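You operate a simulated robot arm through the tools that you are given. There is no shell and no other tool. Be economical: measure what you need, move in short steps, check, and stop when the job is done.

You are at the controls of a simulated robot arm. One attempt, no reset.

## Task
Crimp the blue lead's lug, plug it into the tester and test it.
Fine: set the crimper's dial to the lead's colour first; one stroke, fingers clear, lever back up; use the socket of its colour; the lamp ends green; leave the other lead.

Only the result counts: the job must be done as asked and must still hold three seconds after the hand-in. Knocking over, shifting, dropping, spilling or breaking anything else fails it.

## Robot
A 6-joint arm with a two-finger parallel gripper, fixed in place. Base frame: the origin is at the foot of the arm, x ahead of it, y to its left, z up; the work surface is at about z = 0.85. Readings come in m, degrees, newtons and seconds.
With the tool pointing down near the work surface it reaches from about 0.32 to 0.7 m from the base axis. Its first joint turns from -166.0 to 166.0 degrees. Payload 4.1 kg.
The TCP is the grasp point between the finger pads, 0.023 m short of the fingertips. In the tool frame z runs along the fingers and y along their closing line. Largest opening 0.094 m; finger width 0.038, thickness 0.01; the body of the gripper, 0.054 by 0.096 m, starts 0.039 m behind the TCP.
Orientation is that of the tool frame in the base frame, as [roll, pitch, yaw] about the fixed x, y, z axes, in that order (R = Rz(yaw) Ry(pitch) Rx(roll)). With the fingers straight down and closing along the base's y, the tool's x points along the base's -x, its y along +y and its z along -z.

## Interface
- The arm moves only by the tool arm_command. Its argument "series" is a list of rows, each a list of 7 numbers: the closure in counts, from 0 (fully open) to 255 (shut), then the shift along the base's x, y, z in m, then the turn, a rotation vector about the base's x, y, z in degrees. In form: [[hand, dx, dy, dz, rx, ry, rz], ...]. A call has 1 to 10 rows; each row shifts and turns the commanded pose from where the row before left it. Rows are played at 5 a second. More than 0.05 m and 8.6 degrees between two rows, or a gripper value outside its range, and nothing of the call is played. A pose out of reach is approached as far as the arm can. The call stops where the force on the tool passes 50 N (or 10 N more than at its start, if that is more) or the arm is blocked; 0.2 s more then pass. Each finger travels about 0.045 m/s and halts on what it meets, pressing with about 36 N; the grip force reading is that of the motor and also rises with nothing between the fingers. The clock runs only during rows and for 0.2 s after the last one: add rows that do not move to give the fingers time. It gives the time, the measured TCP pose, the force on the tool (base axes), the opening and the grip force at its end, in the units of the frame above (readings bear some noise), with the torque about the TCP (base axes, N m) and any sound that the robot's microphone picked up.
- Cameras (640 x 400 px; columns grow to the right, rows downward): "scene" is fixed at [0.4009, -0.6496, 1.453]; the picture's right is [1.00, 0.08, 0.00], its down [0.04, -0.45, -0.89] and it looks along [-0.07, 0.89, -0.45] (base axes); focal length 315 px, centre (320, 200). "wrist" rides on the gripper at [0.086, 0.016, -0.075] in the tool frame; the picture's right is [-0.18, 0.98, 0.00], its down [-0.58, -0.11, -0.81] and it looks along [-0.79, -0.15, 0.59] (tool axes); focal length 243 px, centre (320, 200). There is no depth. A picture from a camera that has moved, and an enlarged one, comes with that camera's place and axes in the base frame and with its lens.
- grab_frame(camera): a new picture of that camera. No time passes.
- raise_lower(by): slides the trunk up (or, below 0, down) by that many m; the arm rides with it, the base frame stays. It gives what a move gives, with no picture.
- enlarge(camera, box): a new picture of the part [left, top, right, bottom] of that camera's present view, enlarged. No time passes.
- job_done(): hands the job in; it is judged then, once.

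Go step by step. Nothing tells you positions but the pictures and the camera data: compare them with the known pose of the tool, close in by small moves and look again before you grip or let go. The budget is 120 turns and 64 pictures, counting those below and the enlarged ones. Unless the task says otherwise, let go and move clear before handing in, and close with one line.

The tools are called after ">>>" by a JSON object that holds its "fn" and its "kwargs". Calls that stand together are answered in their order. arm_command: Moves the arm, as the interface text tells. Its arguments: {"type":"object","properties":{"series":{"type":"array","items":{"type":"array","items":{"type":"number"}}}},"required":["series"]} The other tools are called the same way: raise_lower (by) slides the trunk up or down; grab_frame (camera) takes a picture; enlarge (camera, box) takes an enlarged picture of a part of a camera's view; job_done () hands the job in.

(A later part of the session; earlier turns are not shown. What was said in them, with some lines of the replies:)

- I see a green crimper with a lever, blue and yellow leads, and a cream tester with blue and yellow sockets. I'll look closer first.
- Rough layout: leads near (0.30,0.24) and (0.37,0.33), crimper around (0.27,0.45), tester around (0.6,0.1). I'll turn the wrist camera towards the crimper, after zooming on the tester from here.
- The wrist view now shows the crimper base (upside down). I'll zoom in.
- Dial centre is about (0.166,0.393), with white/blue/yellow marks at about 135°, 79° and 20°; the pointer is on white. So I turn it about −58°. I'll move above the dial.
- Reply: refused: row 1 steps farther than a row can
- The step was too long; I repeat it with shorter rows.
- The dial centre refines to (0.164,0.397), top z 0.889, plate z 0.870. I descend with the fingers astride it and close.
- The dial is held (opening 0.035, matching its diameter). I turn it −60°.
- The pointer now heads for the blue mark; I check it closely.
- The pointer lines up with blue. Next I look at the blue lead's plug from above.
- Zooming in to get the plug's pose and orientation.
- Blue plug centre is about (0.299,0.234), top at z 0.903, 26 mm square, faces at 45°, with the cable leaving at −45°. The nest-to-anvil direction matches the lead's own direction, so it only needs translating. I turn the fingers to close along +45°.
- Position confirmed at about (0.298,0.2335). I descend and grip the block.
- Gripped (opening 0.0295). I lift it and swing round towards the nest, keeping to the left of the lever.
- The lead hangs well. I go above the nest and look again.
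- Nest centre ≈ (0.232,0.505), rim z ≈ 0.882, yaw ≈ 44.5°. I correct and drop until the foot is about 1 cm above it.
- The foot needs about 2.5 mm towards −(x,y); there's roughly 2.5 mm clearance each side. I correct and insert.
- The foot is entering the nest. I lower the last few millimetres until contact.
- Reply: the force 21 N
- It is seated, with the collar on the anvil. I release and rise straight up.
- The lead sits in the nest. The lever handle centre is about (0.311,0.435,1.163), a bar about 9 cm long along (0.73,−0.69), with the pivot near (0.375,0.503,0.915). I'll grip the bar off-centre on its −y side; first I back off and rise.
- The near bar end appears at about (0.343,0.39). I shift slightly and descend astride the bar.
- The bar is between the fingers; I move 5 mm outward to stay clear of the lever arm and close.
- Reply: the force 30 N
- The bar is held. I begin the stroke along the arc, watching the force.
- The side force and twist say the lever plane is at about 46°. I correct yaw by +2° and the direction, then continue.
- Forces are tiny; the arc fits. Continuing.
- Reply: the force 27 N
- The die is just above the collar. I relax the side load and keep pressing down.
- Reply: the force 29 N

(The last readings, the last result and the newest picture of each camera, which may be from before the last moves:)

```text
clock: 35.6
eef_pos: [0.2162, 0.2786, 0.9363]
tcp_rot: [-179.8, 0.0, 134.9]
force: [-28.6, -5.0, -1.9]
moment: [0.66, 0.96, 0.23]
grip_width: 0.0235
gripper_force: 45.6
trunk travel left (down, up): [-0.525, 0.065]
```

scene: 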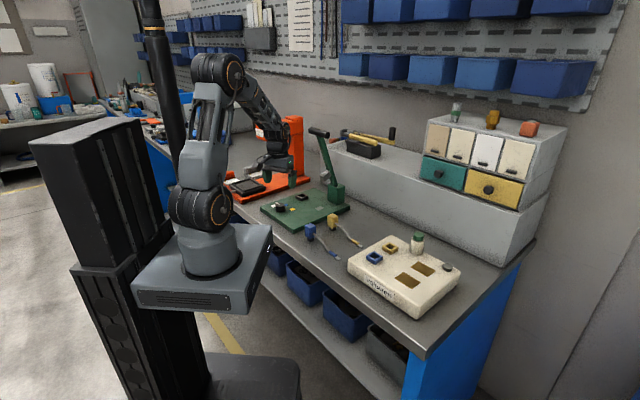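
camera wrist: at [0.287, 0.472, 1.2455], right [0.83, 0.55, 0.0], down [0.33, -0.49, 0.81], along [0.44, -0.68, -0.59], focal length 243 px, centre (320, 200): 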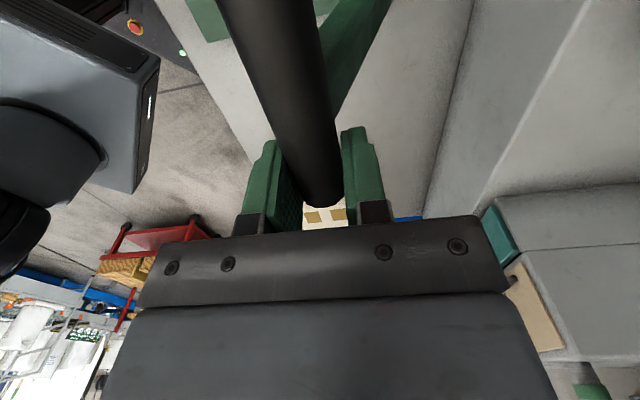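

>>> {"fn": "arm_command", "kwargs": {"series": [[255, -0.0025, -0.0005, -0.005, 0, 0, 0], [255, 0, 0, -0.006, 0, 0, 0], [255, 0, 0, 0, 0, 0, 0]]}}

>>> {"fn": "enlarge", "kwargs": {"camera": "scene", "box": [260, 150, 360, 230]}}

```text
clock: 36.4
eef_pos: [0.2159, 0.279, 0.9278]
tcp_rot: [179.7, 0.0, 134.9]
force: [-9.7, -16.4, 31.3]
moment: [-0.44, -0.3, 0.24]
grip_width: 0.0235
gripper_force: 45.4
trunk travel left (down, up): [-0.525, 0.065]
```

```text
5.00 times, centred on (310, 190) of scene
camera zoom: at [0.4009, -0.6496, 1.453], right [1.0, 0.08, 0.0], down [0.04, -0.45, -0.89], along [-0.07, 0.89, -0.45], focal length 1576 px, centre (370, 250)
```

zoom: 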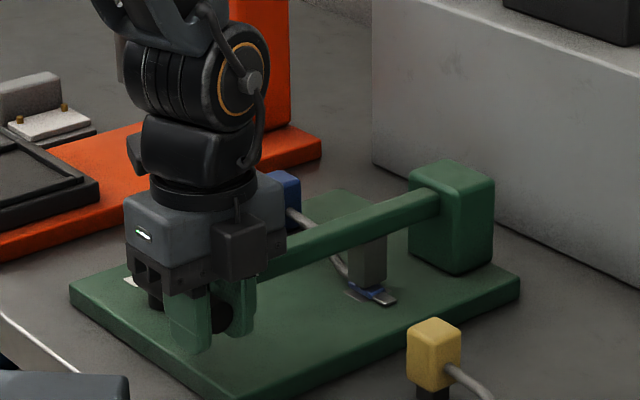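

The die is on the collar, with 31 N reaction. I press further, listening for the click.

>>> {"fn": "arm_command", "kwargs": {"series": [[255, 0, 0, -0.003, 0, 0, 0], [255, 0, 0, -0.003, 0, 0, 0], [255, 0, 0, 0, 0, 0, 0]]}}

```text
clock: 37.2
eef_pos: [0.2152, 0.2805, 0.9221]
tcp_rot: [179.7, -0.2, 135.0]
force: [-5.4, -6.0, 36.2]
moment: [0.18, 0.15, 0.2]
grip_width: 0.0239
gripper_force: 45.1
trunk travel left (down, up): [-0.525, 0.065]
```

>>> {"fn": "arm_command", "kwargs": {"series": [[255, 0, 0, -0.003, 0, 0, 0], [255, 0, 0, -0.003, 0, 0, 0], [255, 0, 0, 0, 0, 0, 0]]}}

>>> {"fn": "enlarge", "kwargs": {"camera": "scene", "box": [260, 150, 360, 230]}}

```text
clock: 38.0
eef_pos: [0.2156, 0.2791, 0.9142]
tcp_rot: [179.9, 0.1, 134.8]
force: [-4.2, -1.5, 32.0]
moment: [0.19, 0.13, 0.44]
grip_width: 0.0239
gripper_force: 45.3
trunk travel left (down, up): [-0.525, 0.065]
```

```text
5.00 times, centred on (310, 190) of scene
camera zoom: at [0.4009, -0.6496, 1.453], right [1.0, 0.08, 0.0], down [0.04, -0.45, -0.89], along [-0.07, 0.89, -0.45], focal length 1576 px, centre (370, 250)
```

zoom: 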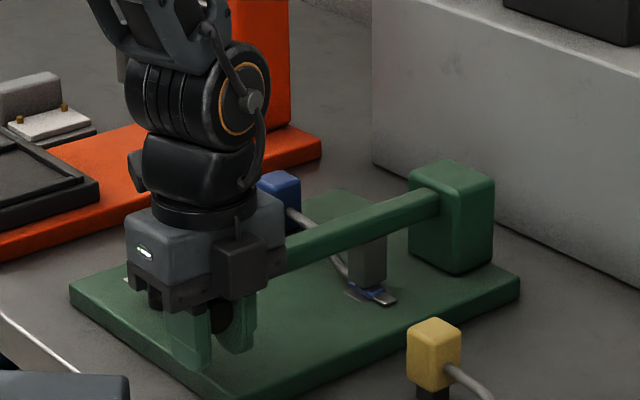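

The pads are slipping on the bar at about 32 N. The lever stays down, so I'll let go and press on top of the bar with closed fingertips instead.

>>> {"fn": "arm_command", "kwargs": {"series": [[0, 0, 0, 0, 0, 0, 0], [0, 0, 0, 0, 0, 0, 0], [0, 0, 0, 0, 0, 0, 0], [0, 0, 0, 0.04, 0, 0, 0], [0, 0, 0, 0.045, 0, 0, 0], [255, 0, 0, 0, 0, 0, 0], [255, 0, 0, 0, 0, 0, 0], [255, -0.0235, 0.0235, 0, 0, 0, 0], [255, 0, 0, 0, 0, 0, 0], [255, 0, 0, 0, 0, 0, 0]]}}

>>> {"fn": "enlarge", "kwargs": {"camera": "scene", "box": [250, 140, 370, 240]}}

>>> {"fn": "grab_frame", "kwargs": {"camera": "wrist"}}

```text
clock: 40.2
eef_pos: [0.1941, 0.3008, 0.9987]
tcp_rot: [180.0, 0.0, 134.9]
force: [0.4, -0.1, 0.0]
moment: [-0.01, 0.03, -0.03]
grip_width: 0.0
gripper_force: 13.4
trunk travel left (down, up): [-0.525, 0.065]
```

```text
4.00 times, centred on (310, 190) of scene
camera zoom: at [0.4009, -0.6496, 1.453], right [1.0, 0.08, 0.0], down [0.04, -0.45, -0.89], along [-0.07, 0.89, -0.45], focal length 1261 px, centre (360, 240)
```

zoom: 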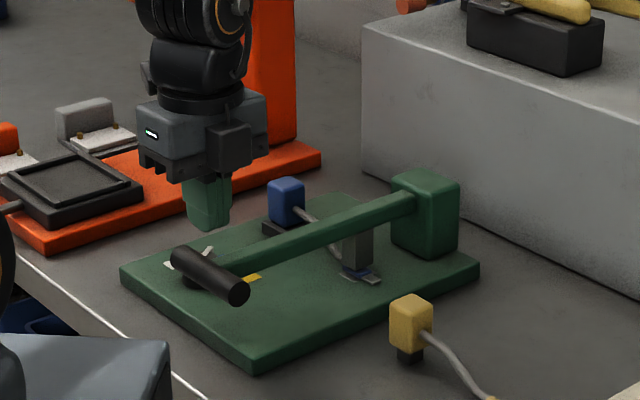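

```text
20 pictures are left
camera wrist: at [0.1446, 0.3746, 1.0733], right [0.83, 0.56, 0.0], down [0.33, -0.49, 0.81], along [0.45, -0.67, -0.59], focal length 243 px, centre (320, 200)
```

wrist: 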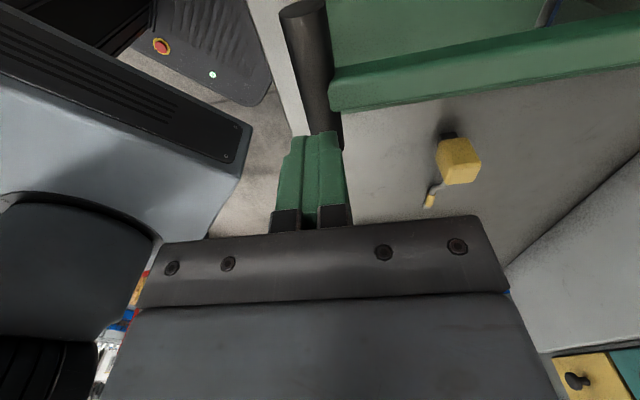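

The lever has stayed down and the fingertips are centred above the bar. I press down.

>>> {"fn": "arm_command", "kwargs": {"series": [[255, 0, 0, -0.02, 0, 0, 0], [255, 0, 0, -0.012, 0, 0, 0], [255, 0, 0, -0.004, 0, 0, 0], [255, 0, 0, -0.003, 0, 0, 0], [255, 0, 0, -0.003, 0, 0, 0], [255, 0, 0, -0.003, 0, 0, 0], [255, 0, 0, 0, 0, 0, 0]]}}

```text
clock: 41.5
eef_pos: [0.1948, 0.3024, 0.9632]
tcp_rot: [179.4, -0.2, 135.0]
force: [-4.9, -10.7, 33.7]
moment: [-0.7, -0.34, -0.2]
grip_width: 0.0
gripper_force: 36.1
trunk travel left (down, up): [-0.525, 0.065]
stopped in row 6: the force on the tool passed its limit at 56 N (the readings are from after the stop); the commanded pose is now the measured one
```

It stopped at 56 N. I check whether the die is fully home.

>>> {"fn": "enlarge", "kwargs": {"camera": "scene", "box": [310, 185, 350, 215]}}

```text
13.33 times, centred on (330, 200) of scene
camera zoom: at [0.4009, -0.6496, 1.453], right [1.0, 0.08, 0.0], down [0.04, -0.45, -0.89], along [-0.07, 0.89, -0.45], focal length 4202 px, centre (187, 200)
```

zoom: 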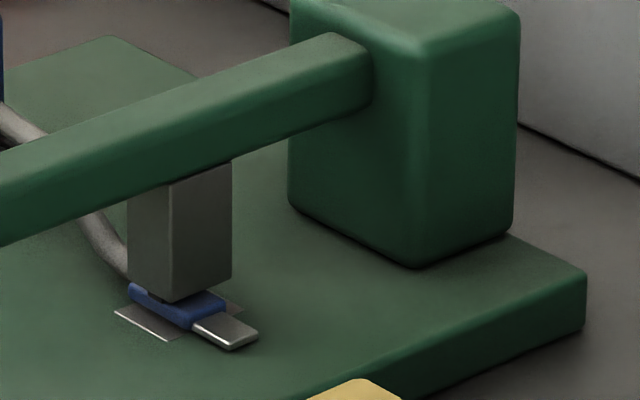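

The collar is visibly flattened under the die. One more firm push within the same stroke to be sure.

>>> {"fn": "arm_command", "kwargs": {"series": [[255, 0, 0, -0.002, 0, 0, 0], [255, 0, 0, -0.002, 0, 0, 0], [255, 0, 0, -0.002, 0, 0, 0], [255, 0, 0, 0, 0, 0, 0]]}}

```text
clock: 41.9
eef_pos: [0.1943, 0.3035, 0.9626]
tcp_rot: [179.2, -0.1, 134.8]
force: [-6.9, -13.0, 33.1]
moment: [-0.74, -0.23, -0.25]
grip_width: 0.0002
gripper_force: 36.2
trunk travel left (down, up): [-0.525, 0.065]
stopped in row 1: the force on the tool passed its limit at 53 N (the readings are from after the stop); the commanded pose is now the measured one
```

It's at the hard stop. Now I regrip the bar off-centre to lift the lever back up.

>>> {"fn": "arm_command", "kwargs": {"series": [[255, 0, 0, 0.03, 0.8, 0, 0], [0, 0.022, -0.0245, 0.005, 0, 0, 0], [0, 0, 0, 0, 0, 0, 0], [0, 0, 0, 0, 0, 0, 0], [0, 0, 0, 0, 0, 0, 0], [0, 0, 0, -0.035, 0, 0, 0], [0, 0, 0, -0.032, 0, 0, 0], [0, 0, 0, 0, 0, 0, 0]]}}

>>> {"fn": "arm_command", "kwargs": {"series": [[255, 0, 0, 0, 0, 0, 0], [255, 0, 0, 0, 0, 0, 0], [255, 0, 0, 0, 0, 0, 0], [255, 0, 0, 0, 0, 0, 0], [255, 0, 0, 0, 0, 0, 0]]}}

```text
clock: 43.7
eef_pos: [0.2191, 0.2829, 0.9296]
tcp_rot: [178.7, -0.8, 135.0]
force: [0.1, 0.5, -0.5]
moment: [0.0, -0.01, 0.0]
grip_width: 0.0939
gripper_force: 0.1
trunk travel left (down, up): [-0.525, 0.065]
```

```text
clock: 44.9
eef_pos: [0.2152, 0.2796, 0.9289]
tcp_rot: [179.1, -0.7, 135.0]
force: [-16.4, -14.9, 0.0]
moment: [-0.37, 0.1, 0.18]
grip_width: 0.0235
gripper_force: 42.3
trunk travel left (down, up): [-0.525, 0.065]
```

>>> {"fn": "arm_command", "kwargs": {"series": [[255, 0, -0.001, 0.024, 0, 0, 0], [255, 0.0019, 0.002, 0.024, 0, 0, 0], [255, 0.0036, 0.0036, 0.0233, 0, 0, 0], [255, 0.0055, 0.0058, 0.0227, 0, 0, 0], [255, 0, 0, 0, 0, 0, 0]]}}

```text
clock: 46.1
eef_pos: [0.2279, 0.2913, 1.0238]
tcp_rot: [178.7, -0.8, 135.0]
force: [-0.4, 0.0, -1.4]
moment: [0.11, 0.26, 0.51]
grip_width: 0.0238
gripper_force: 45.2
trunk travel left (down, up): [-0.525, 0.065]
```

>>> {"fn": "arm_command", "kwargs": {"series": [[255, 0.0074, 0.0078, 0.0219, 0, 0, 0], [255, 0.0089, 0.0089, 0.0209, 0, 0, 0], [255, 0.0102, 0.0102, 0.0196, 0, 0, 0], [255, 0.0113, 0.0113, 0.0184, 0, 0, 0], [255, 0, 0, 0, 0, 0, 0]]}}

>>> {"fn": "arm_command", "kwargs": {"series": [[255, 0.0121, 0.0124, 0.0169, 0, 0, 0], [255, 0.013, 0.0133, 0.0154, 0, 0, 0], [255, 0, 0, 0, 0, 0, 0]]}}

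```text
clock: 47.3
eef_pos: [0.264, 0.3258, 1.1065]
tcp_rot: [178.5, -0.8, 134.9]
force: [-14.4, -24.5, 25.0]
moment: [-0.14, 0.11, 0.53]
grip_width: 0.0235
gripper_force: 44.7
trunk travel left (down, up): [-0.525, 0.065]
```

```text
clock: 48.1
eef_pos: [0.2882, 0.3523, 1.138]
tcp_rot: [178.5, -0.8, 134.9]
force: [-12.7, -15.3, 26.5]
moment: [-0.01, 0.12, 0.73]
grip_width: 0.0235
gripper_force: 44.9
trunk travel left (down, up): [-0.525, 0.065]
```

>>> {"fn": "arm_command", "kwargs": {"series": [[255, 0.012, 0.0125, 0.0155, 0, 0, 0], [255, 0.0145, 0.0145, 0.0122, 0, 0, 0], [255, 0, 0, 0, 0, 0, 0]]}}

```text
clock: 48.9
eef_pos: [0.3178, 0.3822, 1.1625]
tcp_rot: [178.8, -0.6, 134.9]
force: [0.6, -3.0, -5.3]
moment: [-0.19, 0.23, 0.3]
grip_width: 0.0237
gripper_force: 44.7
trunk travel left (down, up): [-0.525, 0.065]
```

>>> {"fn": "arm_command", "kwargs": {"series": [[255, 0.008, 0.008, 0.006, 0, 0, 0], [255, 0.0075, 0.007, 0.0045, 0, 0, 0], [255, 0, 0, 0, 0, 0, 0]]}}

```text
clock: 49.7
eef_pos: [0.3347, 0.3977, 1.1733]
tcp_rot: [179.1, -0.7, 134.8]
force: [-3.8, -1.3, -21.5]
moment: [-0.06, -0.23, 0.38]
grip_width: 0.0234
gripper_force: 45.1
trunk travel left (down, up): [-0.525, 0.065]
```

>>> {"fn": "arm_command", "kwargs": {"series": [[255, 0.0015, 0.0015, -0.0015, 0, 0, 0], [255, 0, 0, 0, 0, 0, 0]]}}

```text
clock: 50.3
eef_pos: [0.3348, 0.3982, 1.1732]
tcp_rot: [179.0, -0.7, 134.9]
force: [-12.4, -11.8, -21.1]
moment: [-0.05, 0.22, 0.56]
grip_width: 0.0235
gripper_force: 45.2
trunk travel left (down, up): [-0.525, 0.065]
```

The lever is against its upper stop. I release and rise clear, then check that it stays up.

>>> {"fn": "arm_command", "kwargs": {"series": [[0, 0, 0, 0, 0, 0, 0], [0, 0, 0, 0, 0, 0, 0], [0, 0, 0, 0, 0, 0, 0], [0, 0, 0, 0.03, 0.9, 0.7, 0], [0, 0, 0, 0.04, 0, 0, 0], [0, 0, 0, 0.03, 0, 0, 0], [0, 0, 0, 0, 0, 0, 0]]}}

>>> {"fn": "enlarge", "kwargs": {"camera": "scene", "box": [250, 110, 390, 250]}}

```text
clock: 51.9
eef_pos: [0.3305, 0.3998, 1.2755]
tcp_rot: [178.7, -1.9, 135.0]
force: [0.1, -0.4, 0.3]
moment: [-0.02, -0.02, 0.02]
grip_width: 0.0942
gripper_force: 0.1
trunk travel left (down, up): [-0.525, 0.065]
```

```text
2.86 times, centred on (320, 180) of scene
camera zoom: at [0.4009, -0.6496, 1.453], right [1.0, 0.08, 0.0], down [0.04, -0.45, -0.89], along [-0.07, 0.89, -0.45], focal length 900 px, centre (320, 257)
```

zoom: 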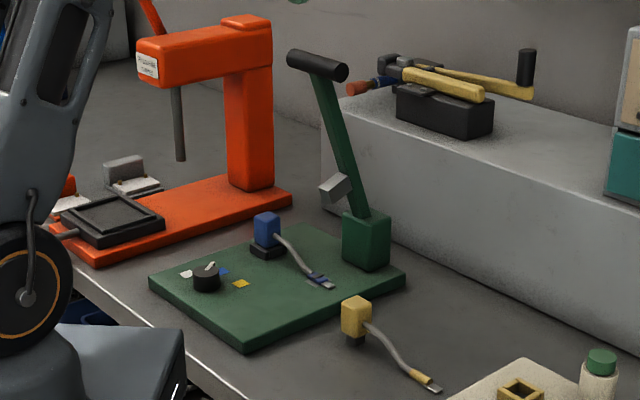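

The lever is up, the collar is crimped and the lead is still nested. I level the tool and go back over the plug by the left side.

>>> {"fn": "arm_command", "kwargs": {"series": [[0, -0.04, -0.01, 0, -2.26, -0.42, 0], [0, -0.04, 0, 0, 0, 0, 0], [0, -0.04, 0.015, 0, 0, 0, 0], [0, -0.028, 0.03, 0, 0, 0, 0], [0, 0, 0.005, -0.045, 0, 0, 0], [0, 0, 0, -0.048, 0, 0, 0], [0, 0, 0, -0.048, 0, 0, 0], [0, 0, 0, -0.048, 0, 0, 0], [0, 0, 0, -0.03, 0, 0, 0], [0, 0, 0, 0, 0, 0, 0]]}}

>>> {"fn": "arm_command", "kwargs": {"series": [[0, 0.025, 0.03, 0, 0, 0, 0], [0, 0.025, 0.036, -0.02, 0, 0, 0], [0, 0, 0, -0.02, 0, 0, 0], [0, 0, 0, 0, 0, 0, 0]]}}

>>> {"fn": "enlarge", "kwargs": {"camera": "wrist", "box": [240, 20, 400, 220]}}

```text
clock: 54.1
eef_pos: [0.1854, 0.4408, 1.0557]
tcp_rot: [179.9, 0.0, 134.9]
force: [0.2, -0.6, -0.1]
moment: [0.0, -0.02, 0.02]
grip_width: 0.094
gripper_force: 0.1
trunk travel left (down, up): [-0.525, 0.065]
```

```text
clock: 55.1
eef_pos: [0.2362, 0.503, 1.0138]
tcp_rot: [180.0, 0.0, 134.9]
force: [0.1, 0.0, 0.7]
moment: [-0.02, 0.02, 0.02]
grip_width: 0.0944
gripper_force: 0.0
trunk travel left (down, up): [-0.525, 0.065]
```

```text
2.00 times, centred on (320, 120) of wrist
camera zoom: at [0.1875, 0.5768, 1.0877], right [0.83, 0.56, 0.0], down [0.33, -0.49, 0.81], along [0.45, -0.67, -0.59], focal length 485 px, centre (320, 360)
```

zoom: 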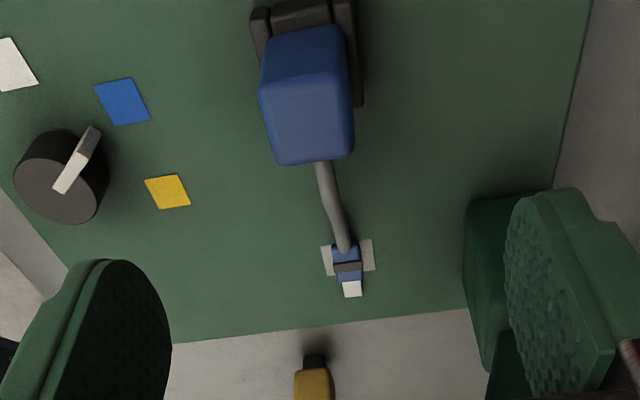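

The crimp shows on the collar. I centre over the plug, descend, grip and lift.

>>> {"fn": "arm_command", "kwargs": {"series": [[0, -0.0032, -0.0016, -0.03, 0, 0, 0], [0, 0, 0, -0.035, 0, 0, 0], [0, 0, 0, -0.032, 0, 0, 0], [0, 0, 0, 0, 0, 0, 0], [255, 0, 0, 0, 0, 0, 0], [255, 0, 0, 0, 0, 0, 0], [255, 0, 0, 0, 0, 0, 0], [255, 0, 0, 0, 0, 0, 0], [255, 0, 0, 0, 0, 0, 0]]}}

>>> {"fn": "arm_command", "kwargs": {"series": [[255, 0, 0, 0.01, 0, 0, 0], [255, 0, 0, 0.02, 0, 0, 0], [255, 0, 0, 0.03, 0, 0, 0], [255, 0, 0, 0.03, 0, 0, 0], [255, 0, 0, 0, 0, 0, 0]]}}

```text
clock: 57.1
eef_pos: [0.2337, 0.5047, 0.9169]
tcp_rot: [-180.0, 0.0, 134.8]
force: [-0.7, -1.4, 0.7]
moment: [-0.06, -0.06, -0.06]
grip_width: 0.0295
gripper_force: 36.1
trunk travel left (down, up): [-0.525, 0.065]
```

```text
clock: 58.3
eef_pos: [0.2331, 0.5029, 1.0079]
tcp_rot: [-179.9, -0.1, 134.9]
force: [0.0, 0.4, -1.4]
moment: [0.01, 0.02, -0.03]
grip_width: 0.0292
gripper_force: 36.2
trunk travel left (down, up): [-0.525, 0.065]
```

The plug is held. The tester's blue socket is at about (0.496,0.079), rim z 0.908; its pad lies in the same −44° direction, so this is again a pure translation. I carry it round.

>>> {"fn": "arm_command", "kwargs": {"series": [[255, -0.025, -0.035, 0, 0, 0, 0], [255, -0.015, -0.035, 0, 0, 0, 0], [255, 0.015, -0.045, 0, 0, 0, 0], [255, 0.015, -0.045, 0, 0, 0, 0], [255, 0.025, -0.042, 0, 0, 0, 0], [255, 0.03, -0.038, 0, 0, 0, 0], [255, 0.034, -0.035, 0, 0, 0, 0], [255, 0.034, -0.035, 0, 0, 0, 0], [255, 0, 0, 0, 0, 0, 0]]}}

>>> {"fn": "arm_command", "kwargs": {"series": [[255, 0.037, -0.03, 0.01, 0, 0, 0], [255, 0.037, -0.03, 0, 0, 0, 0], [255, 0.037, -0.026, 0, 0, 0, 0], [255, 0.036, -0.026, 0, 0, 0, 0], [255, 0, 0, 0, 0, 0, 0]]}}

>>> {"fn": "enlarge", "kwargs": {"camera": "wrist", "box": [220, 0, 440, 240]}}

>>> {"fn": "enlarge", "kwargs": {"camera": "scene", "box": [320, 190, 480, 320]}}

```text
clock: 60.3
eef_pos: [0.3488, 0.1915, 1.0064]
tcp_rot: [180.0, 0.0, 135.0]
force: [0.3, 0.2, -0.6]
moment: [0.01, 0.04, -0.01]
grip_width: 0.0295
gripper_force: 35.5
trunk travel left (down, up): [-0.525, 0.065]
```

```text
clock: 61.5
eef_pos: [0.4941, 0.0819, 1.0159]
tcp_rot: [179.9, 0.0, 134.9]
force: [-0.3, -0.1, -1.0]
moment: [0.0, 0.02, -0.02]
grip_width: 0.0294
gripper_force: 36.1
trunk travel left (down, up): [-0.525, 0.065]
```

```text
1.67 times, centred on (330, 120) of wrist
camera zoom: at [0.4458, 0.1545, 1.09], right [0.83, 0.56, 0.0], down [0.33, -0.49, 0.81], along [0.45, -0.67, -0.59], focal length 404 px, centre (303, 333)
```

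zoom: 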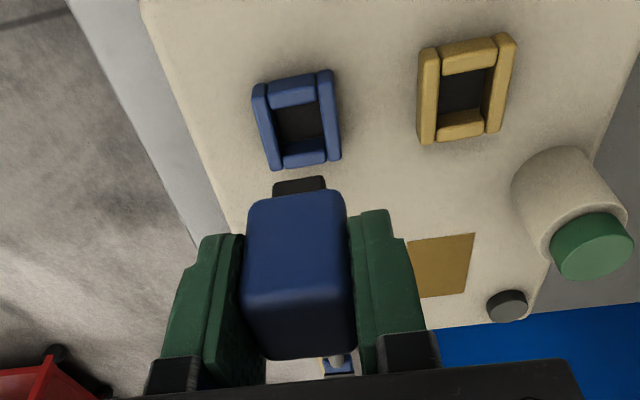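

```text
3.08 times, centred on (400, 255) of scene
camera zoom: at [0.4009, -0.6496, 1.453], right [1.0, 0.08, 0.0], down [0.04, -0.45, -0.89], along [-0.07, 0.89, -0.45], focal length 970 px, centre (74, 31)
```

zoom: 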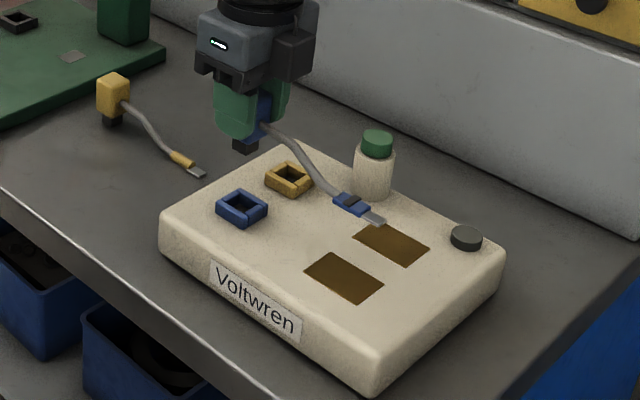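

I correct by about 5 mm and lower to just above the blue socket.

>>> {"fn": "arm_command", "kwargs": {"series": [[255, 0.0009, -0.0047, -0.02, 0, 0, 0], [255, 0, 0, -0.02, 0, 0, 0], [255, 0, 0, -0.012, 0, 0, 0], [255, 0, 0, 0, 0, 0, 0]]}}

>>> {"fn": "enlarge", "kwargs": {"camera": "wrist", "box": [260, 40, 380, 160]}}

>>> {"fn": "enlarge", "kwargs": {"camera": "scene", "box": [350, 220, 440, 290]}}

```text
clock: 62.5
eef_pos: [0.4944, 0.0769, 0.9639]
tcp_rot: [-180.0, 0.0, 135.0]
force: [0.3, 0.4, 0.4]
moment: [0.0, 0.02, 0.01]
grip_width: 0.0294
gripper_force: 35.9
trunk travel left (down, up): [-0.525, 0.065]
```

```text
3.33 times, centred on (320, 100) of wrist
camera zoom: at [0.4457, 0.1498, 1.0379], right [0.83, 0.56, 0.0], down [0.33, -0.49, 0.81], along [0.45, -0.67, -0.59], focal length 809 px, centre (320, 533)
```

zoom: 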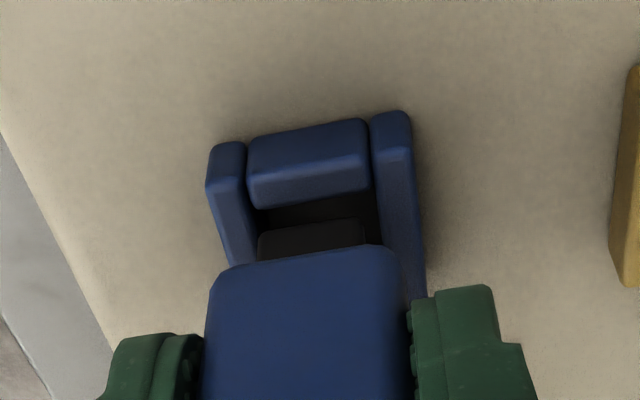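

```text
5.71 times, centred on (395, 255) of scene
camera zoom: at [0.4009, -0.6496, 1.453], right [1.0, 0.08, 0.0], down [0.04, -0.45, -0.89], along [-0.07, 0.89, -0.45], focal length 1801 px, centre (-109, -114)
```

zoom: 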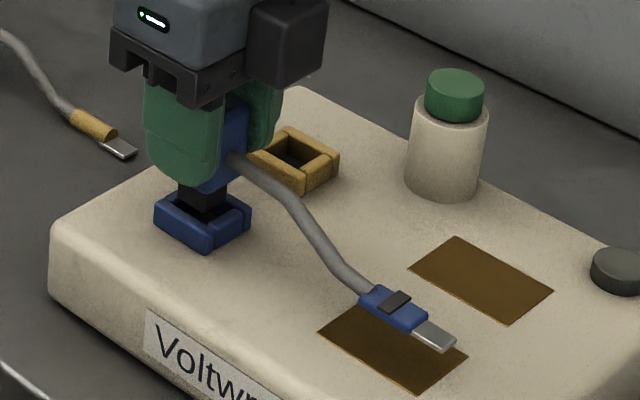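

The alignment is within about 1 mm. I insert.

>>> {"fn": "arm_command", "kwargs": {"series": [[255, 0.0007, 0.0007, -0.006, 0, 0, 0], [255, 0, 0, -0.007, 0, 0, 0], [255, 0, 0, -0.005, 0, 0, 0], [255, 0, 0, 0, 0, 0, 0]]}}

>>> {"fn": "arm_command", "kwargs": {"series": [[255, 0, 0, -0.002, 0, 0, 0], [255, 0, 0, -0.002, 0, 0, 0], [255, 0, 0, -0.0015, 0, 0, 0], [255, 0, 0, 0, 0, 0, 0]]}}

>>> {"fn": "enlarge", "kwargs": {"camera": "scene", "box": [350, 220, 440, 290]}}

```text
clock: 63.5
eef_pos: [0.4955, 0.0764, 0.9491]
tcp_rot: [179.8, 0.1, 134.8]
force: [3.8, -4.8, 21.7]
moment: [0.31, 0.9, 0.04]
grip_width: 0.0293
gripper_force: 35.6
trunk travel left (down, up): [-0.525, 0.065]
heard: snap
```

```text
clock: 64.1
eef_pos: [0.4958, 0.0772, 0.948]
tcp_rot: [179.4, 0.3, 134.9]
force: [-10.2, -10.0, 23.5]
moment: [0.04, 0.66, -0.11]
grip_width: 0.0297
gripper_force: 36.1
trunk travel left (down, up): [-0.525, 0.065]
stopped in row 2: the force on the tool passed its limit at 53 N (the readings are from after the stop); the commanded pose is now the measured one
```

```text
5.71 times, centred on (395, 255) of scene
camera zoom: at [0.4009, -0.6496, 1.453], right [1.0, 0.08, 0.0], down [0.04, -0.45, -0.89], along [-0.07, 0.89, -0.45], focal length 1801 px, centre (-109, -114)
```

zoom: 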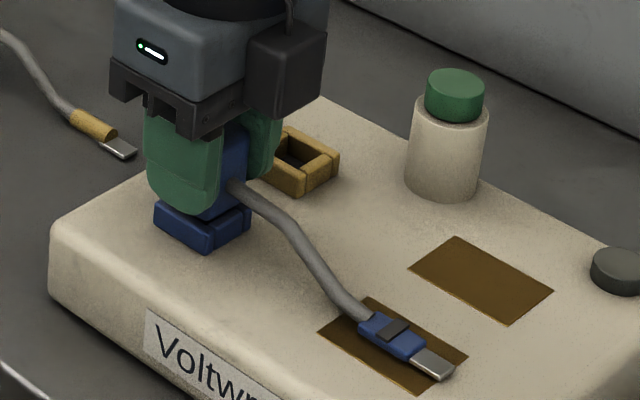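

"Snap": plugged in, with the lug on its pad. I release and rise.

>>> {"fn": "arm_command", "kwargs": {"series": [[0, 0, 0, 0, 0, 0, 0], [0, 0, 0, 0, 0, 0, 0], [0, 0, 0, 0, 0, 0, 0], [0, 0, 0, 0, 0, 0, 0], [0, 0, 0, 0.03, 0, 0, 0], [0, 0, 0, 0.04, 0, 0, 0], [0, 0, 0, 0.04, 0, 0, 0], [255, 0, 0, 0, 0, 0, 0], [255, 0, 0, 0, 0, 0, 0]]}}

>>> {"fn": "enlarge", "kwargs": {"camera": "wrist", "box": [220, 0, 480, 240]}}

```text
clock: 66.1
eef_pos: [0.495, 0.0785, 1.056]
tcp_rot: [179.6, 0.3, 135.0]
force: [-0.6, 0.0, -0.6]
moment: [0.01, 0.0, 0.01]
grip_width: 0.0412
gripper_force: 0.1
trunk travel left (down, up): [-0.525, 0.065]
```

```text
1.67 times, centred on (350, 120) of wrist
camera zoom: at [0.4453, 0.151, 1.1304], right [0.83, 0.56, 0.01], down [0.33, -0.49, 0.81], along [0.46, -0.67, -0.59], focal length 404 px, centre (270, 333)
```

zoom: 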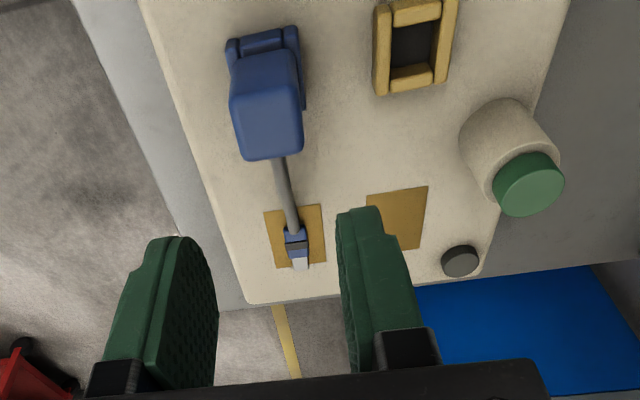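

The button is at about (0.689,0.054), top z ≈ 0.908; the lamp post is at (0.62,0.126). I close the fingers and turn +60° so the camera stays clear of the lamp, then move above the button.

>>> {"fn": "arm_command", "kwargs": {"series": [[255, 0.0242, -0.0031, 0, 0, 0, 7.5], [255, 0.0242, -0.0031, 0, 0, 0, 7.5], [255, 0.0242, -0.0031, 0, 0, 0, 7.5], [255, 0.0242, -0.0031, 0, 0, 0, 7.5], [255, 0.0242, -0.0031, 0, 0, 0, 7.5], [255, 0.0242, -0.0031, 0, 0, 0, 7.5], [255, 0.0242, -0.0031, 0, 0, 0, 7.5], [255, 0.0242, -0.0031, 0, 0, 0, 7.5], [255, 0, 0, -0.03, 0, 0, 0], [255, 0, 0, 0, 0, 0, 0]]}}

>>> {"fn": "grab_frame", "kwargs": {"camera": "wrist"}}

>>> {"fn": "enlarge", "kwargs": {"camera": "scene", "box": [390, 190, 490, 290]}}

```text
clock: 68.3
eef_pos: [0.6917, 0.0517, 1.0263]
tcp_rot: [179.6, 0.2, -165.1]
force: [-0.3, 0.1, 0.9]
moment: [-0.04, 0.0, 0.0]
grip_width: 0.0
gripper_force: 36.2
trunk travel left (down, up): [-0.525, 0.065]
```

```text
10 pictures are left
camera wrist: at [0.604, 0.0446, 1.1005], right [-0.08, 1.0, 0.01], down [0.59, 0.04, 0.81], along [0.81, 0.07, -0.59], focal length 243 px, centre (320, 200)
```

wrist: 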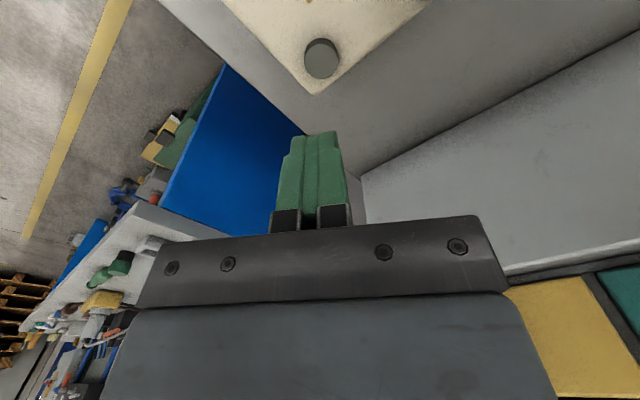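

```text
4.00 times, centred on (440, 240) of scene
camera zoom: at [0.4009, -0.6496, 1.453], right [1.0, 0.08, 0.0], down [0.04, -0.45, -0.89], along [-0.07, 0.89, -0.45], focal length 1261 px, centre (-160, 40)
```

zoom: 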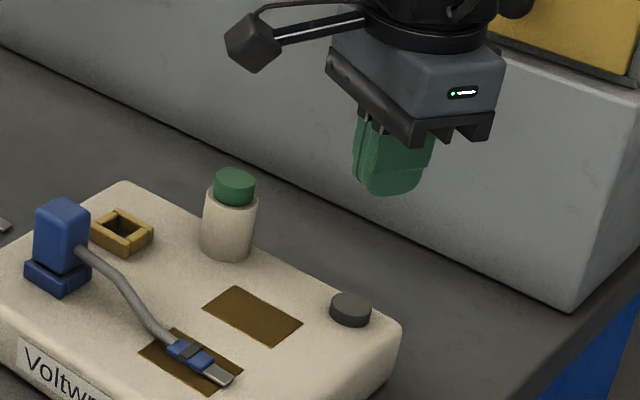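

Nearly centred; I shift 3 mm and descend to just above the button, then press.

>>> {"fn": "arm_command", "kwargs": {"series": [[255, -0.003, 0.0008, -0.03, 0, 0, 0], [255, 0, 0, -0.03, 0, 0, 0], [255, 0, 0, -0.025, 0, 0, 0], [255, 0, 0, 0, 0, 0, 0]]}}

>>> {"fn": "arm_command", "kwargs": {"series": [[255, 0, 0, -0.003, 0, 0, 0], [255, 0, 0, -0.003, 0, 0, 0], [255, 0, 0, -0.003, 0, 0, 0], [255, 0, 0, -0.002, 0, 0, 0], [255, 0, 0, 0, 0, 0, 0]]}}

>>> {"fn": "enlarge", "kwargs": {"camera": "scene", "box": [390, 190, 490, 290]}}

```text
clock: 69.3
eef_pos: [0.6881, 0.0543, 0.9421]
tcp_rot: [179.6, 0.3, -165.1]
force: [0.2, -0.1, 0.0]
moment: [0.03, 0.03, 0.0]
grip_width: 0.0
gripper_force: 36.0
trunk travel left (down, up): [-0.525, 0.065]
```

```text
clock: 70.5
eef_pos: [0.6884, 0.0549, 0.9303]
tcp_rot: [179.6, 0.3, -165.2]
force: [-0.5, 0.6, -0.4]
moment: [0.01, 0.0, 0.04]
grip_width: 0.0
gripper_force: 35.8
trunk travel left (down, up): [-0.525, 0.065]
```

```text
4.00 times, centred on (440, 240) of scene
camera zoom: at [0.4009, -0.6496, 1.453], right [1.0, 0.08, 0.0], down [0.04, -0.45, -0.89], along [-0.07, 0.89, -0.45], focal length 1261 px, centre (-160, 40)
```

zoom: 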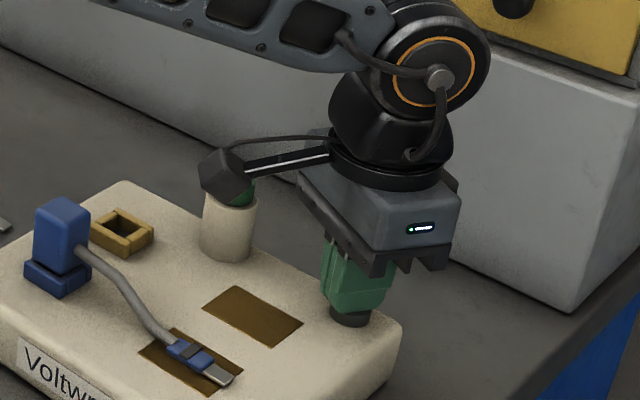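

Almost touching the button, with the camera clear of the lamp. I press slowly.

>>> {"fn": "arm_command", "kwargs": {"series": [[255, 0, 0, -0.002, 0, 0, 0], [255, 0, 0, -0.002, 0, 0, 0], [255, 0, 0, -0.002, 0, 0, 0], [255, 0, 0, 0, 0, 0, 0]]}}

```text
clock: 71.5
eef_pos: [0.6878, 0.0537, 0.9236]
tcp_rot: [179.6, 0.3, -165.1]
force: [-0.9, 0.2, 0.5]
moment: [0.0, -0.01, 0.01]
grip_width: 0.0002
gripper_force: 35.9
trunk travel left (down, up): [-0.525, 0.065]
```

>>> {"fn": "arm_command", "kwargs": {"series": [[255, 0, 0, -0.002, 0, 0, 0], [255, 0, 0, -0.002, 0, 0, 0], [255, 0, 0, -0.002, 0, 0, 0], [255, 0, 0, 0, 0, 0, 0]]}}

>>> {"fn": "enlarge", "kwargs": {"camera": "scene", "box": [390, 190, 490, 290]}}

```text
clock: 72.5
eef_pos: [0.687, 0.0548, 0.9224]
tcp_rot: [179.7, 0.8, -165.1]
force: [-7.2, 0.5, 37.8]
moment: [-0.24, 0.79, -0.07]
grip_width: 0.0
gripper_force: 36.7
trunk travel left (down, up): [-0.525, 0.065]
```

```text
4.00 times, centred on (440, 240) of scene
camera zoom: at [0.4009, -0.6496, 1.453], right [1.0, 0.08, 0.0], down [0.04, -0.45, -0.89], along [-0.07, 0.89, -0.45], focal length 1261 px, centre (-160, 40)
```

zoom: 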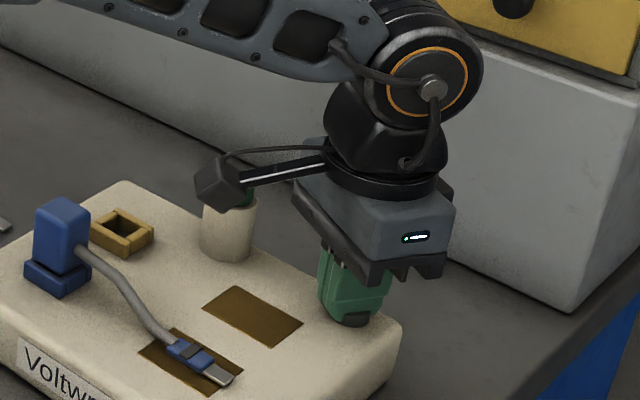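

Pressed with 38 N. I lift off and look at the lamp.

>>> {"fn": "arm_command", "kwargs": {"series": [[255, 0, 0, 0.006, 0, 0, 0], [255, 0, 0, 0.03, 0, 0, 0], [255, 0, 0, 0.04, 0, 0, 0], [255, 0, 0, 0.04, 0, 0, 0], [255, 0, 0, 0.04, 0, 0, 0], [255, 0, 0, 0, 0, 0, 0]]}}

>>> {"fn": "enlarge", "kwargs": {"camera": "scene", "box": [350, 190, 490, 310]}}

```text
clock: 73.9
eef_pos: [0.6919, 0.0545, 1.0677]
tcp_rot: [179.6, 0.3, -165.1]
force: [-1.4, 0.1, 0.1]
moment: [0.02, -0.01, -0.01]
grip_width: 0.0001
gripper_force: 35.6
trunk travel left (down, up): [-0.525, 0.065]
```

```text
3.33 times, centred on (420, 250) of scene
camera zoom: at [0.4009, -0.6496, 1.453], right [1.0, 0.08, 0.0], down [0.04, -0.45, -0.89], along [-0.07, 0.89, -0.45], focal length 1051 px, centre (-13, 33)
```

zoom: 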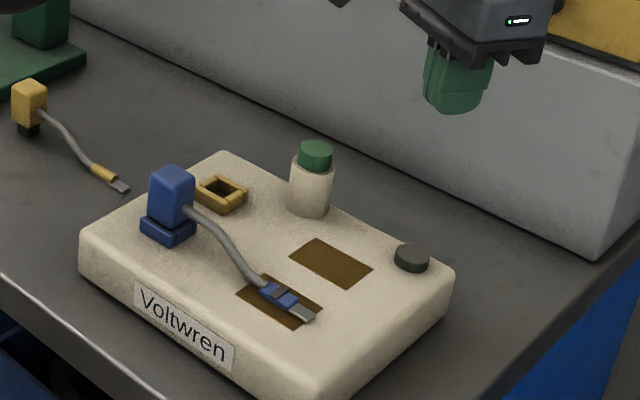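

The lamp hasn't changed. The grey disc was rigid when pressed, so it's probably the lamp (off), and the green cap on the post at (0.62,0.126) is the test button. I move above it.

>>> {"fn": "arm_command", "kwargs": {"series": [[255, -0.024, 0.024, 0, 0, 0, 0], [255, -0.024, 0.024, 0, 0, 0, 0], [255, -0.024, 0.0235, 0, 0, 0, 0], [255, 0, 0, -0.02, 0, 0, 0], [255, 0, 0, 0, 0, 0, 0]]}}

>>> {"fn": "enlarge", "kwargs": {"camera": "wrist", "box": [220, 0, 420, 240]}}

```text
clock: 75.1
eef_pos: [0.6178, 0.1256, 1.0529]
tcp_rot: [179.6, 0.3, -165.0]
force: [-0.7, -0.2, 0.5]
moment: [0.0, 0.01, 0.02]
grip_width: 0.0
gripper_force: 36.4
trunk travel left (down, up): [-0.525, 0.065]
```

```text
1.67 times, centred on (320, 120) of wrist
camera zoom: at [0.5307, 0.1193, 1.1261], right [-0.07, 1.0, 0.01], down [0.59, 0.04, 0.81], along [0.81, 0.07, -0.59], focal length 404 px, centre (320, 333)
```

zoom: 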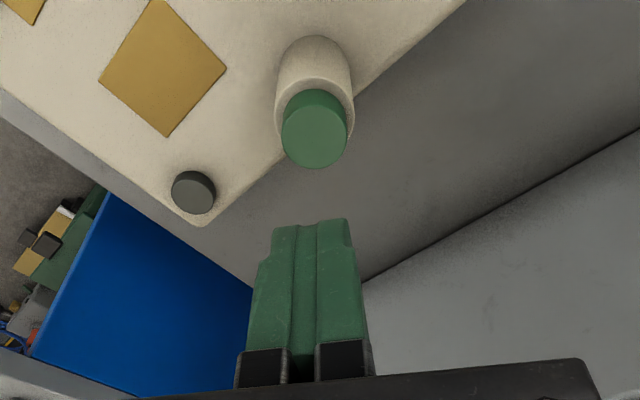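

I shift 3 mm, descend and press the cap gently.

>>> {"fn": "arm_command", "kwargs": {"series": [[255, 0.0025, -0.0024, -0.03, 0, 0, 0], [255, 0, 0, -0.03, 0, 0, 0], [255, 0, 0, -0.003, 0, 0, 0], [255, 0, 0, 0, 0, 0, 0]]}}

>>> {"fn": "arm_command", "kwargs": {"series": [[255, 0, 0, -0.003, 0, 0, 0], [255, 0, 0, -0.003, 0, 0, 0], [255, 0, 0, -0.003, 0, 0, 0], [255, 0, 0, 0, 0, 0, 0]]}}

```text
clock: 76.1
eef_pos: [0.6195, 0.1235, 0.9906]
tcp_rot: [179.6, 0.4, -165.1]
force: [0.8, 0.0, 0.2]
moment: [0.01, 0.01, 0.02]
grip_width: 0.0
gripper_force: 35.8
trunk travel left (down, up): [-0.525, 0.065]
```

```text
clock: 77.1
eef_pos: [0.6196, 0.124, 0.982]
tcp_rot: [179.6, 0.2, -165.1]
force: [0.5, -2.2, 2.4]
moment: [-0.04, 0.02, 0.0]
grip_width: 0.0001
gripper_force: 35.9
trunk travel left (down, up): [-0.525, 0.065]
```

Contact begins (2.4 N), so it gives like a sprung button. I press on.

>>> {"fn": "arm_command", "kwargs": {"series": [[255, 0, 0, -0.002, 0, 0, 0], [255, 0, 0, -0.002, 0, 0, 0], [255, 0, 0, -0.002, 0, 0, 0], [255, 0, 0, -0.002, 0, 0, 0], [255, 0, 0, 0, 0, 0, 0]]}}

>>> {"fn": "enlarge", "kwargs": {"camera": "scene", "box": [380, 190, 490, 290]}}

```text
clock: 78.3
eef_pos: [0.6196, 0.1247, 0.9779]
tcp_rot: [179.6, 0.8, -165.2]
force: [4.0, 3.3, 36.5]
moment: [-0.06, 0.41, 0.07]
grip_width: 0.0
gripper_force: 36.2
trunk travel left (down, up): [-0.525, 0.065]
heard: click
```

```text
4.00 times, centred on (435, 240) of scene
camera zoom: at [0.4009, -0.6496, 1.453], right [1.0, 0.08, 0.0], down [0.04, -0.45, -0.89], along [-0.07, 0.89, -0.45], focal length 1261 px, centre (-140, 40)
```

zoom: 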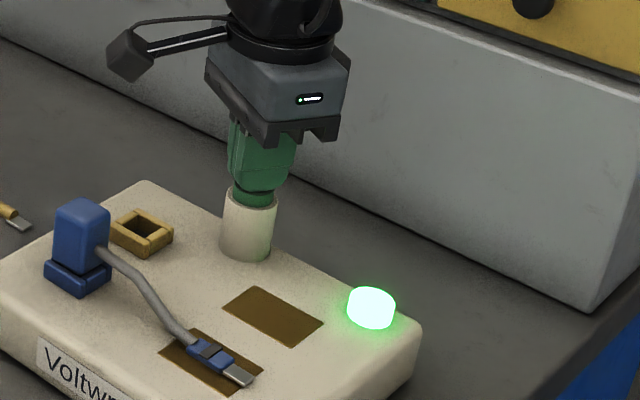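

It clicked, and the grey disc lit green. I lift clear and confirm everything holds.

>>> {"fn": "arm_command", "kwargs": {"series": [[255, 0, 0, 0.008, 0, 0, 0], [255, 0, 0, 0.04, 0, 0, 0], [255, 0, 0, 0.045, 0, 0, 0], [255, 0, 0, 0.045, 0, 0, 0], [255, 0, 0, 0.045, 0, 0, 0], [255, 0, 0, 0, 0, 0, 0], [255, 0, 0, 0, 0, 0, 0], [255, 0, 0, 0, 0, 0, 0], [255, 0, 0, 0, 0, 0, 0], [255, 0, 0, 0, 0, 0, 0]]}}

>>> {"fn": "grab_frame", "kwargs": {"camera": "scene"}}

```text
clock: 80.5
eef_pos: [0.6211, 0.1222, 1.1542]
tcp_rot: [179.6, 0.4, -165.1]
force: [0.4, -0.3, 0.3]
moment: [0.02, 0.0, 0.01]
grip_width: 0.0
gripper_force: 35.9
trunk travel left (down, up): [-0.525, 0.065]
```

```text
3 pictures are left
```

scene: 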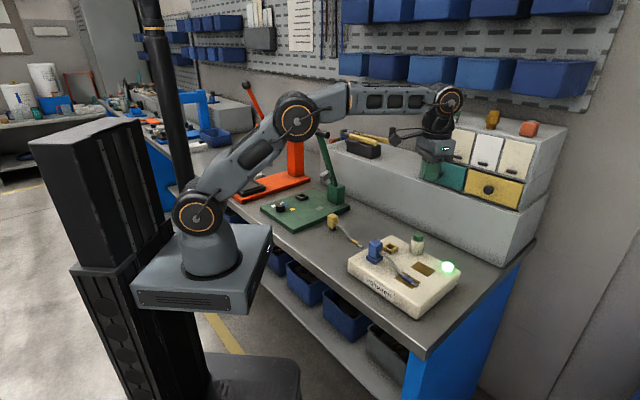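

The lamp is still green, the lever is up, the blue lead is plugged in and the yellow lead hasn't been touched. I hand in.

>>> {"fn": "job_done", "kwargs": {}}

```text
The job is handed in.
```

The blue lead's lug is crimped, the lead is plugged into the tester's blue socket, and the test lamp is green. The dial was set to blue first, the lever is back up and the yellow lead is untouched.
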